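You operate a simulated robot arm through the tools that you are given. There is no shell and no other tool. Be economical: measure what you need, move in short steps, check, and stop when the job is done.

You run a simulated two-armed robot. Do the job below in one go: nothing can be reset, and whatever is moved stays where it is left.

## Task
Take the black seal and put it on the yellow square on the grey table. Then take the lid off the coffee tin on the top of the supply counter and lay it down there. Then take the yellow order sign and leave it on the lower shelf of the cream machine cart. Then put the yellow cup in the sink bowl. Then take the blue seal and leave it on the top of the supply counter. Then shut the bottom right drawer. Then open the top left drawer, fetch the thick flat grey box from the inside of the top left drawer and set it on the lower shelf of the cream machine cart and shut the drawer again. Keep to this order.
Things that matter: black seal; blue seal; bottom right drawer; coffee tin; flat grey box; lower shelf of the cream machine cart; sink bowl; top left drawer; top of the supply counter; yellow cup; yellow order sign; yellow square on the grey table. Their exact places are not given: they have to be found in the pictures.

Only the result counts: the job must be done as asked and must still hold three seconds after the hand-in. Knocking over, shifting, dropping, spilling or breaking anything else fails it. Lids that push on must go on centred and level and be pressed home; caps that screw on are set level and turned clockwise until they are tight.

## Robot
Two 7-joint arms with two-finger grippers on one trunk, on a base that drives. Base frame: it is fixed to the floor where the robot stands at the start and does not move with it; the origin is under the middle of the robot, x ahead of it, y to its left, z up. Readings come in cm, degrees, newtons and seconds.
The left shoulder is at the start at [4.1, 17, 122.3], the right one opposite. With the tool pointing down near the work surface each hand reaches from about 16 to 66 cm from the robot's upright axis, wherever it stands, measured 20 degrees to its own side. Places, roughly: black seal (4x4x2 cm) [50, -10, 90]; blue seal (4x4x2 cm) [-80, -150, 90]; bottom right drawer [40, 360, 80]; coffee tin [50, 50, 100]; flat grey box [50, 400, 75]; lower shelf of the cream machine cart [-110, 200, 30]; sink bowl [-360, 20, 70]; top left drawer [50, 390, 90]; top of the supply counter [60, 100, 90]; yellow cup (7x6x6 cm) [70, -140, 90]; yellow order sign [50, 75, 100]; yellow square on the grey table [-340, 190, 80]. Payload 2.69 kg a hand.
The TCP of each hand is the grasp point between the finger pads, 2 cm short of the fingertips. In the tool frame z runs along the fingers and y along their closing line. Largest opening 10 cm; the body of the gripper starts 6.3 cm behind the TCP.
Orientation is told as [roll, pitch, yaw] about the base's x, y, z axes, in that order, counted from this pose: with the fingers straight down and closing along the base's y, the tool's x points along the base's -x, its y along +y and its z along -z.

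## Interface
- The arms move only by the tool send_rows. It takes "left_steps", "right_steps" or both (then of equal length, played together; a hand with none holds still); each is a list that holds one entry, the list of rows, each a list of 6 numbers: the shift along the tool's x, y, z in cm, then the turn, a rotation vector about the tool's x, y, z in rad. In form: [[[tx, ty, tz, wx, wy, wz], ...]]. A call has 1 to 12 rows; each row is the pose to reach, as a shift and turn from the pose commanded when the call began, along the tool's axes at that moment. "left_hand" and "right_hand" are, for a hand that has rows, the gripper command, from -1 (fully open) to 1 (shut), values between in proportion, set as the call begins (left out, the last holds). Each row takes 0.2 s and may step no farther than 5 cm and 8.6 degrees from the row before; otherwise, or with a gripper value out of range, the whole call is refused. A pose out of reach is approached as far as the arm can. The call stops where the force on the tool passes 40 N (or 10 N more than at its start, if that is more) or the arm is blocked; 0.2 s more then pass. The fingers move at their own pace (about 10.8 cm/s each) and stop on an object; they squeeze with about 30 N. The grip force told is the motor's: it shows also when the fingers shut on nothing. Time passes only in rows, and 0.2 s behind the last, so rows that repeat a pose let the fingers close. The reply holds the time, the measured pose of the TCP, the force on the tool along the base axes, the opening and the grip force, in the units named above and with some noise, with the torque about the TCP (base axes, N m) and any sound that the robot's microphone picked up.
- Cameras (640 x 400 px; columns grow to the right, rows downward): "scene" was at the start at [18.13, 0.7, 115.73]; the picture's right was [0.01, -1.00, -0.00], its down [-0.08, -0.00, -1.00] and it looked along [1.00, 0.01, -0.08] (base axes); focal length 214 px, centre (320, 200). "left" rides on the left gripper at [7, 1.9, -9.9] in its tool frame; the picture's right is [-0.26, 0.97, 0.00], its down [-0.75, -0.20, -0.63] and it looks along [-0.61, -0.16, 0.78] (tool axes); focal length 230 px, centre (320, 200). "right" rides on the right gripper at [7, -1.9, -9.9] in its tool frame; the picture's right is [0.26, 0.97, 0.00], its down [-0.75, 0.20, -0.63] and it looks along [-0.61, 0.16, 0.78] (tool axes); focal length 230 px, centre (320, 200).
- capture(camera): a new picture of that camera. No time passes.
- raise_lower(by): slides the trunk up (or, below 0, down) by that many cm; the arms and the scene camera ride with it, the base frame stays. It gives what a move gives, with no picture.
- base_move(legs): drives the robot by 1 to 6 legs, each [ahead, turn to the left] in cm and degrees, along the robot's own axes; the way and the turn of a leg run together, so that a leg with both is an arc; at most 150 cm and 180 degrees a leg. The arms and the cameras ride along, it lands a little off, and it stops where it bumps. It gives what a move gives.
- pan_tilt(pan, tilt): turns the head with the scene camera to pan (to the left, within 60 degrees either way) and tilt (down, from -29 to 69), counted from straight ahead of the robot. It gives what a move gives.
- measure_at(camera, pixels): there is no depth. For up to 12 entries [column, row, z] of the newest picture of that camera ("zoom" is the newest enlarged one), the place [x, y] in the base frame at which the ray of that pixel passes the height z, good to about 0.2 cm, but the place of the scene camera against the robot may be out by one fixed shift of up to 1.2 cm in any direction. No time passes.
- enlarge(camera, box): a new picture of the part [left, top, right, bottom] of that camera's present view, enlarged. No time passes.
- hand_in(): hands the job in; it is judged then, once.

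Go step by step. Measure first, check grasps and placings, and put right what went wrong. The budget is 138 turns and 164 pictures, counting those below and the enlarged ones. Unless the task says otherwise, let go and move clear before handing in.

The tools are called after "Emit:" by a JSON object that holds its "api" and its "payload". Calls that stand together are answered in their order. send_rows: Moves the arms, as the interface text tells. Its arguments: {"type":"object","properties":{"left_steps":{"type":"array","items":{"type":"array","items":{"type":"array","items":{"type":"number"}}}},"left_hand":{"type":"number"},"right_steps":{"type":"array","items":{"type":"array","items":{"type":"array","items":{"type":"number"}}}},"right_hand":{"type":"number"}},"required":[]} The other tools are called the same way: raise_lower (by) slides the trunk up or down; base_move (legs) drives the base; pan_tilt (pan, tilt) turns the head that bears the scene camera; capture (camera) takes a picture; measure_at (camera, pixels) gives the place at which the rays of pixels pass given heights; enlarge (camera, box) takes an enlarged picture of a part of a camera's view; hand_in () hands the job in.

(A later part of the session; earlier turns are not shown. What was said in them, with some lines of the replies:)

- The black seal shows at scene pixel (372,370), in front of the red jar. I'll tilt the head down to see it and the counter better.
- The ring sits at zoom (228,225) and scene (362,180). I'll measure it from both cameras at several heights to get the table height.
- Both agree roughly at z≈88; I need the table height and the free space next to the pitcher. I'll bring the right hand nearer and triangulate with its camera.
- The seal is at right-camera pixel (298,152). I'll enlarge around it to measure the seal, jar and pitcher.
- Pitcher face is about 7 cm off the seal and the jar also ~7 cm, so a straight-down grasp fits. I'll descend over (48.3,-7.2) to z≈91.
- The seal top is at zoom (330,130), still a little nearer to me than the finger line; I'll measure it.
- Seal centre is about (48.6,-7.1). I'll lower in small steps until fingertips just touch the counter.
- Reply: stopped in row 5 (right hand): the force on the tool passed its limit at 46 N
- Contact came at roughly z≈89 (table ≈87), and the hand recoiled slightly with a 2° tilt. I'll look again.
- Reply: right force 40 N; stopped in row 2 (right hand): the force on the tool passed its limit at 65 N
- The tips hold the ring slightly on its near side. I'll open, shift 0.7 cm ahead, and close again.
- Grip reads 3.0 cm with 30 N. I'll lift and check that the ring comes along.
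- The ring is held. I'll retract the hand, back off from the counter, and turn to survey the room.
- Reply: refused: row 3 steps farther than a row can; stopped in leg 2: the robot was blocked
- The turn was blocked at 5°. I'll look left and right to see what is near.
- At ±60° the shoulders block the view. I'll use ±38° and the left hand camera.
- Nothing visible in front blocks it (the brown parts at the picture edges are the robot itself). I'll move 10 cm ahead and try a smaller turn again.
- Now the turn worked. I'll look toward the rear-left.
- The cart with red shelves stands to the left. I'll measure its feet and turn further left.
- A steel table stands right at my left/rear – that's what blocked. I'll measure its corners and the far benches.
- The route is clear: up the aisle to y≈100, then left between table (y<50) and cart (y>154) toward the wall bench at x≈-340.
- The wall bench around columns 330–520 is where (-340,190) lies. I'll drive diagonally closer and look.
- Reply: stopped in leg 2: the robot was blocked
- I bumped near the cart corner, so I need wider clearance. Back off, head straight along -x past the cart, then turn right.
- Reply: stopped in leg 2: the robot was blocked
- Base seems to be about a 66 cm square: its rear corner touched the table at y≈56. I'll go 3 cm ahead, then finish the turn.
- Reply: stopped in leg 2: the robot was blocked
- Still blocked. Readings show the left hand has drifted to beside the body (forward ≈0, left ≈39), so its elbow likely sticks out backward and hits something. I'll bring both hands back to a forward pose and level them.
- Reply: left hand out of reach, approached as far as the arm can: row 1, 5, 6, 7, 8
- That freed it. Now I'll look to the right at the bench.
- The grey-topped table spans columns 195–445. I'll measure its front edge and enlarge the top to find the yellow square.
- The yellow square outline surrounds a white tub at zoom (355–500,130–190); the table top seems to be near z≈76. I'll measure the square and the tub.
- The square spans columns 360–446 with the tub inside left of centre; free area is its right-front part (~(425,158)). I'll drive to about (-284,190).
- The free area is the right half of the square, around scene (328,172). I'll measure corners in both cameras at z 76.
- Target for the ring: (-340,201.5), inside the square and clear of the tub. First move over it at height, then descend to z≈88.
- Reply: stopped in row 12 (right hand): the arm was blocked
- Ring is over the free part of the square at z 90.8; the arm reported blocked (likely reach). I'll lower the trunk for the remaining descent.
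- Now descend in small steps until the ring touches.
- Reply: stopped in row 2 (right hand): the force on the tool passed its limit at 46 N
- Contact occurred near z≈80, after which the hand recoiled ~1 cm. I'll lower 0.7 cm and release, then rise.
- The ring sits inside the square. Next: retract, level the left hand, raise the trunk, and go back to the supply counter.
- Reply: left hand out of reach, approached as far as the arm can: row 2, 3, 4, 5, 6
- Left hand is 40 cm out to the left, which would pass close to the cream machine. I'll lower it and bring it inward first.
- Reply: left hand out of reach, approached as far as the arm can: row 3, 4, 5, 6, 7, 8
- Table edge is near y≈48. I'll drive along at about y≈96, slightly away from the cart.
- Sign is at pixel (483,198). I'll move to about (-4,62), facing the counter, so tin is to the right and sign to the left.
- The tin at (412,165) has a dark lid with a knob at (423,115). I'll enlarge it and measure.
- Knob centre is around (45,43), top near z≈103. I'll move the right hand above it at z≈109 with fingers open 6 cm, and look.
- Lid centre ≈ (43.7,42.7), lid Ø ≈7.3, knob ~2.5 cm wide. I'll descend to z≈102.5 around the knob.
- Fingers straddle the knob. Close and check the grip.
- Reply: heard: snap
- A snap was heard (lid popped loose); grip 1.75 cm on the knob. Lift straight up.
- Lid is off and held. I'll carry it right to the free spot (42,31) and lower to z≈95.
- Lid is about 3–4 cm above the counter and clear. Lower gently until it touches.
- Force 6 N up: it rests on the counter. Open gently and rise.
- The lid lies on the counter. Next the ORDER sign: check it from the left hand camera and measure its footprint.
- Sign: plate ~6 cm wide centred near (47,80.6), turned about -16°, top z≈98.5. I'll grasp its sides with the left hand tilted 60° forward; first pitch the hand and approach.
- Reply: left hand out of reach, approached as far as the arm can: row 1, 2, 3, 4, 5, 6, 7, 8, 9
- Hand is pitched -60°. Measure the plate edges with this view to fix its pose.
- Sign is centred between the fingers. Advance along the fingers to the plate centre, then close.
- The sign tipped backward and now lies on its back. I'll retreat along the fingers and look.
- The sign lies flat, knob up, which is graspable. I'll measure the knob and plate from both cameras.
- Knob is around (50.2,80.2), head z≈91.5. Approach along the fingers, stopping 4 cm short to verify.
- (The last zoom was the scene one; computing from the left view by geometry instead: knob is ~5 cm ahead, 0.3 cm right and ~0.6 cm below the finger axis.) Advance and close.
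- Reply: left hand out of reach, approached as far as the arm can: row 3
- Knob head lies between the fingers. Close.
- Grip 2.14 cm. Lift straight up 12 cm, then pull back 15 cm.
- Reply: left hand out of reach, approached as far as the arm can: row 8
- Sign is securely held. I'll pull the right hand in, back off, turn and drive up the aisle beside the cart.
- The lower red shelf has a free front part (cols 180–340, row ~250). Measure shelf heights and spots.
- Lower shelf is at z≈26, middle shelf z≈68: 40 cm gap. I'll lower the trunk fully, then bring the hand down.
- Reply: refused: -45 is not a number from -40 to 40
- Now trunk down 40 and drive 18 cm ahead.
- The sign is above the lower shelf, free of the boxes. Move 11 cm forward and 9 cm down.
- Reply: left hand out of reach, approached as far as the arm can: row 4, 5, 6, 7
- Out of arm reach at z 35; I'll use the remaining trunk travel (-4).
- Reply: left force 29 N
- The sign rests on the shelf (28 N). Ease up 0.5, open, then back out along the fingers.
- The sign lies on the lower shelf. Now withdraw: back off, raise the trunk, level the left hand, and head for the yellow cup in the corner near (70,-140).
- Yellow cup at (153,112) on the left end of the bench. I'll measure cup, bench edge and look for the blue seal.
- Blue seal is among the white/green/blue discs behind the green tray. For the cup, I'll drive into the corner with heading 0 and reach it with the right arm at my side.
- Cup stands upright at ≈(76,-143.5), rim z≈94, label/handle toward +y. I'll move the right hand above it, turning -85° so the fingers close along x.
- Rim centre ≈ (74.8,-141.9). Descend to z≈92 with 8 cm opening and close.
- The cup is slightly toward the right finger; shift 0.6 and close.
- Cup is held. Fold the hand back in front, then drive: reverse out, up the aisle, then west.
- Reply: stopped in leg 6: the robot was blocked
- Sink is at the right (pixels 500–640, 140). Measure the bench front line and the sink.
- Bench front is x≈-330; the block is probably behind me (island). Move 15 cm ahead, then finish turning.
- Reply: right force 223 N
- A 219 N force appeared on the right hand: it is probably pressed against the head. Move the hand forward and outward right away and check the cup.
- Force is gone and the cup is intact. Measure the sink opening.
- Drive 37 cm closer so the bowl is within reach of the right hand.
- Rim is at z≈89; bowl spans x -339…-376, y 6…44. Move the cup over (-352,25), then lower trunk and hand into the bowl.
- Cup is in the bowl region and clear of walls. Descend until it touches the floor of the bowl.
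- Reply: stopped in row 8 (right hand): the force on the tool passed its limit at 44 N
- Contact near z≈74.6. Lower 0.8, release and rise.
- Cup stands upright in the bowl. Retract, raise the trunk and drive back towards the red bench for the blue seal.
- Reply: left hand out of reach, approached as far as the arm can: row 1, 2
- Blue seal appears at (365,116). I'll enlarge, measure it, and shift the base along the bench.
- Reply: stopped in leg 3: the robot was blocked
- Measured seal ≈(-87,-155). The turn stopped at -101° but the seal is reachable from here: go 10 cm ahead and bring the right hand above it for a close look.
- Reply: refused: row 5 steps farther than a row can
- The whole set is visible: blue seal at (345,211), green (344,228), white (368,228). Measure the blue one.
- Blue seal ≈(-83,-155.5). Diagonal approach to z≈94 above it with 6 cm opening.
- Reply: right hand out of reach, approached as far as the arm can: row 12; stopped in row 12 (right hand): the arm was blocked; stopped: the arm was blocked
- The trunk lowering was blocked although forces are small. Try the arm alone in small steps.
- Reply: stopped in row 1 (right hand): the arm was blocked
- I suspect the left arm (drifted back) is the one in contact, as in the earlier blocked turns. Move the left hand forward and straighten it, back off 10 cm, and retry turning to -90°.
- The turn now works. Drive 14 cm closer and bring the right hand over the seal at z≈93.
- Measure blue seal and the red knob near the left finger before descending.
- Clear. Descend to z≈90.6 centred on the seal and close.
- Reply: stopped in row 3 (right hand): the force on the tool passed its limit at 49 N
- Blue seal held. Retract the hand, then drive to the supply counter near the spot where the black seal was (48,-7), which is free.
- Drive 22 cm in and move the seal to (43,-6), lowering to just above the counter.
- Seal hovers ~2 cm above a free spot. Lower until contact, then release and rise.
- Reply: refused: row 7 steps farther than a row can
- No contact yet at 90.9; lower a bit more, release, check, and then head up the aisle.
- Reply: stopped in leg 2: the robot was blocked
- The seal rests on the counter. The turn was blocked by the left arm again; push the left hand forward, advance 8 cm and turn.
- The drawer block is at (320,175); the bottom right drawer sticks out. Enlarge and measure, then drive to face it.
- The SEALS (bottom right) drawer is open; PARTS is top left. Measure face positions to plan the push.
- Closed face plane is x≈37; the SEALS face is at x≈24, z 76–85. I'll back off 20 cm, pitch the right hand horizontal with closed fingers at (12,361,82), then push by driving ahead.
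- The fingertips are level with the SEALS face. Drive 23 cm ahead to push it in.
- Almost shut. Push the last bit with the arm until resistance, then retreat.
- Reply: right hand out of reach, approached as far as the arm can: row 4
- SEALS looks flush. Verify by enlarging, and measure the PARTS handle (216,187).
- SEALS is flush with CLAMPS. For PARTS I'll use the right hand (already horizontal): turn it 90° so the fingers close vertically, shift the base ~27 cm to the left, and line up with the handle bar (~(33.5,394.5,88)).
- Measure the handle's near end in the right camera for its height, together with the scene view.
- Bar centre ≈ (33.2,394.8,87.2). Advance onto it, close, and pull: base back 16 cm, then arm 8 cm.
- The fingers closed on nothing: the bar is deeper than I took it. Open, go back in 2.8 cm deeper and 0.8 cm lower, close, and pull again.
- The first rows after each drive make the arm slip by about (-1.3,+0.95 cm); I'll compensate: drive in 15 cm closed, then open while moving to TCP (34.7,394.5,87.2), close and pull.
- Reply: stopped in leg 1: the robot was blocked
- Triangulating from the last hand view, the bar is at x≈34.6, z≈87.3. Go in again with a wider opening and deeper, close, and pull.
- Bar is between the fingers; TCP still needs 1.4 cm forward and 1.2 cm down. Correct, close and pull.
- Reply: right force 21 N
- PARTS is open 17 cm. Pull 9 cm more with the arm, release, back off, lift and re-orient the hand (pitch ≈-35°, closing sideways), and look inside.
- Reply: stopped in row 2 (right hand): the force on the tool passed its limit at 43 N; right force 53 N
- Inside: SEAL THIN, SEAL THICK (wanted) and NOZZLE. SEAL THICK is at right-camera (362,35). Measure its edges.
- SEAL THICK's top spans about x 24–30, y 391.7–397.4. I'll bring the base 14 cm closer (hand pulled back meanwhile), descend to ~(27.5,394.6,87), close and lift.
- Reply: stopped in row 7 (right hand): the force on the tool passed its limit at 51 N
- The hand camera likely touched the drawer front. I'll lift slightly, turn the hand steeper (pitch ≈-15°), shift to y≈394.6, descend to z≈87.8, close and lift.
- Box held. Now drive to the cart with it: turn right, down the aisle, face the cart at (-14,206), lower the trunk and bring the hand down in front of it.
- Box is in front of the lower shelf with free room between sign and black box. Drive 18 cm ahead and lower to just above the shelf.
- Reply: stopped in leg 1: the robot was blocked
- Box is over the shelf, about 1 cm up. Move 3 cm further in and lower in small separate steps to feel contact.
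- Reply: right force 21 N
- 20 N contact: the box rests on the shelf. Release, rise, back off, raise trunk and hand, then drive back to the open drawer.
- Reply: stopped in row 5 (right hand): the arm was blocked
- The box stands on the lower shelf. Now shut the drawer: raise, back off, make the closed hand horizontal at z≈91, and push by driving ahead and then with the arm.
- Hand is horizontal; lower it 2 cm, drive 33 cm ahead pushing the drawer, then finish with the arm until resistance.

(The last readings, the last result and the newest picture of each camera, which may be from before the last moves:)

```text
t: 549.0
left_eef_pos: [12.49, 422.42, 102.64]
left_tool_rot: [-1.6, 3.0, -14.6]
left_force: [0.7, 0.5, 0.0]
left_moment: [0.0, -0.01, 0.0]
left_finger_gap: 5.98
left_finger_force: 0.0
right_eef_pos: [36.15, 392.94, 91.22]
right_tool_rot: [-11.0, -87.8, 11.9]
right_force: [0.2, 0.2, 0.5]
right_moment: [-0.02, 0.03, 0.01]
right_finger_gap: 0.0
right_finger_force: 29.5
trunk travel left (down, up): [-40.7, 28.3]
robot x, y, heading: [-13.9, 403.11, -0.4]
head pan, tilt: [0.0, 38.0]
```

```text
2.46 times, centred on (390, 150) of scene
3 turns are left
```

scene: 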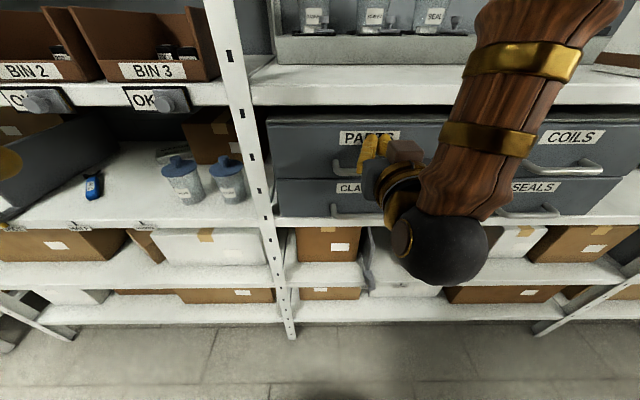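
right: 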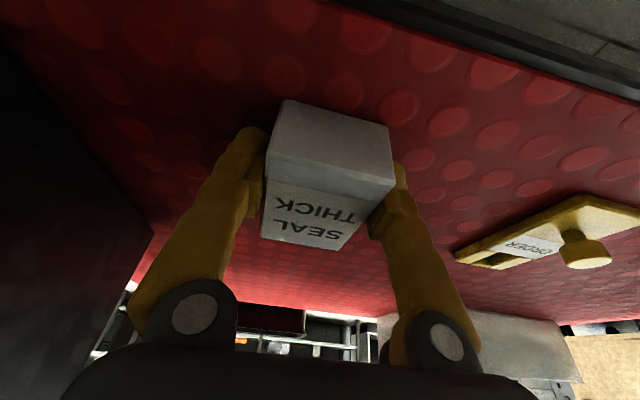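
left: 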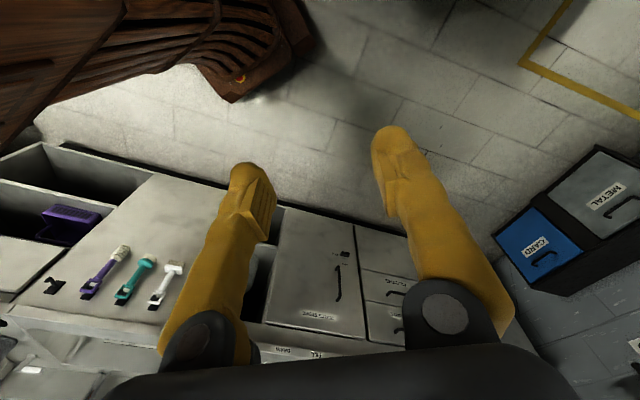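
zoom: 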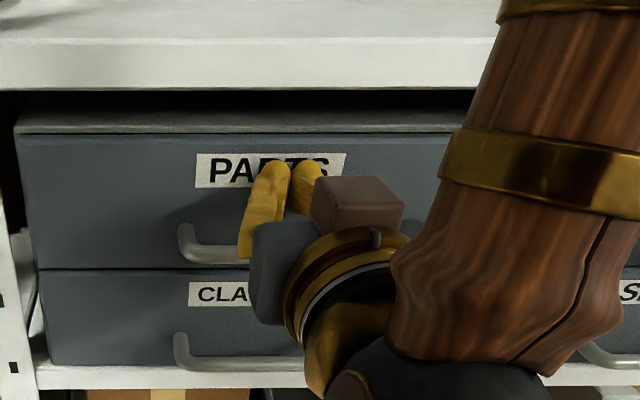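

PARTS appears flush. Push up to 2 cm more to be sure it is home, then retreat and look.

Emit:
{"api": "send_rows", "payload": {"right_steps": [[[0, 0, 0.5, 0, 0, 0], [0, 0, 1, 0, 0, 0], [0, 0, 1.5, 0, 0, 0], [0, 0, 2, 0, 0, 0]]]}}

Emit:
{"api": "send_rows", "payload": {"right_steps": [[[0, 0, -2, 0, 0, 0], [0, 0, -6, 0, 0, 0], [0, 0, -10, 0, 0, 0]]]}}

Emit:
{"api": "base_move", "payload": {"legs": [[-20, 0]]}}

Emit:
{"api": "enlarge", "payload": {"camera": "scene", "box": [240, 60, 540, 220]}}

```text
t: 550.0
left_eef_pos: [11.85, 422.43, 103.74]
left_tool_rot: [-1.1, 0.6, -14.5]
left_force: [0.8, 0.6, 0.5]
left_moment: [0.0, 0.12, 0.0]
left_finger_gap: 5.99
left_finger_force: 0.0
right_eef_pos: [36.36, 393.24, 91.17]
right_tool_rot: [-11.9, -87.6, 13.2]
right_force: [-38.1, -3.9, 19.4]
right_moment: [-0.08, -0.61, -0.31]
right_finger_gap: 0.0
right_finger_force: 29.5
trunk travel left (down, up): [-40.7, 28.3]
robot x, y, heading: [-14.08, 403.16, -0.2]
head pan, tilt: [0.0, 38.0]
stopped in row 4 (right hand): the force on the tool passed its limit at 42 N (the readings are from after the stop); the commanded pose is now the measured one
```

```text
t: 550.8
left_eef_pos: [11.8, 422.55, 102.22]
left_tool_rot: [-2.1, 4.1, -14.5]
left_force: [1.6, 0.7, -0.2]
left_moment: [-0.07, 0.05, 0.01]
left_finger_gap: 6.02
left_finger_force: 0.0
right_eef_pos: [27.22, 393.0, 91.08]
right_tool_rot: [-8.2, -86.3, 9.4]
right_force: [1.2, -0.3, 0.0]
right_moment: [0.04, -0.02, -0.06]
right_finger_gap: 0.0
right_finger_force: 29.4
trunk travel left (down, up): [-40.7, 28.3]
robot x, y, heading: [-14.14, 402.91, -0.5]
head pan, tilt: [0.0, 38.0]
```

```text
t: 552.3
left_eef_pos: [-8.45, 422.62, 102.37]
left_tool_rot: [-2.0, 3.9, -14.6]
left_force: [-0.2, 0.4, -0.1]
left_moment: [0.01, -0.02, 0.03]
left_finger_gap: 6.0
left_finger_force: 0.1
right_eef_pos: [7.02, 392.94, 91.27]
right_tool_rot: [-8.1, -86.7, 9.4]
right_force: [-0.3, 0.1, -0.4]
right_moment: [-0.01, 0.02, 0.03]
right_finger_gap: 0.0
right_finger_force: 29.1
trunk travel left (down, up): [-40.7, 28.3]
robot x, y, heading: [-33.82, 402.86, -0.5]
head pan, tilt: [0.0, 38.0]
```

```text
2.13 times, centred on (390, 140) of scene
2 turns are left
```

zoom: 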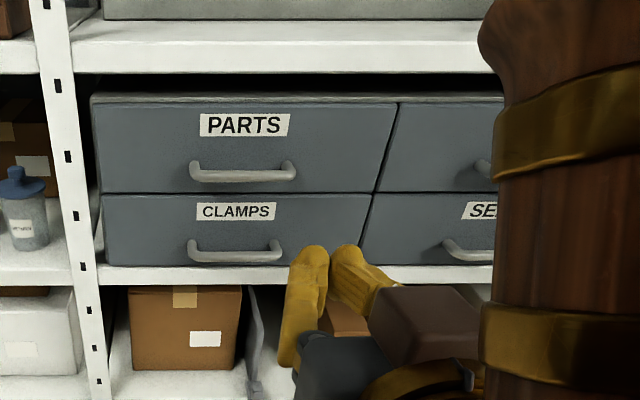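

The PARTS drawer was pushed home against its stop at 42 N, it sits flush, and both hands are empty and clear. I'm handing the job in.

Emit:
{"api": "hand_in", "payload": {}}

```text
The job is handed in.
```

I did all seven steps in the order you gave, handed the job in with both hands empty and clear, and have had no verdict back yet.

- **Sign:** while I was reaching for the order sign it tipped onto its back on the counter. I picked it up by its knob, and it now lies flat on the lower shelf of the cart.
- **Bumps:** the base was stopped by contact a few times, including against the cart and a side table. I saw nothing shifted in the pictures I took.
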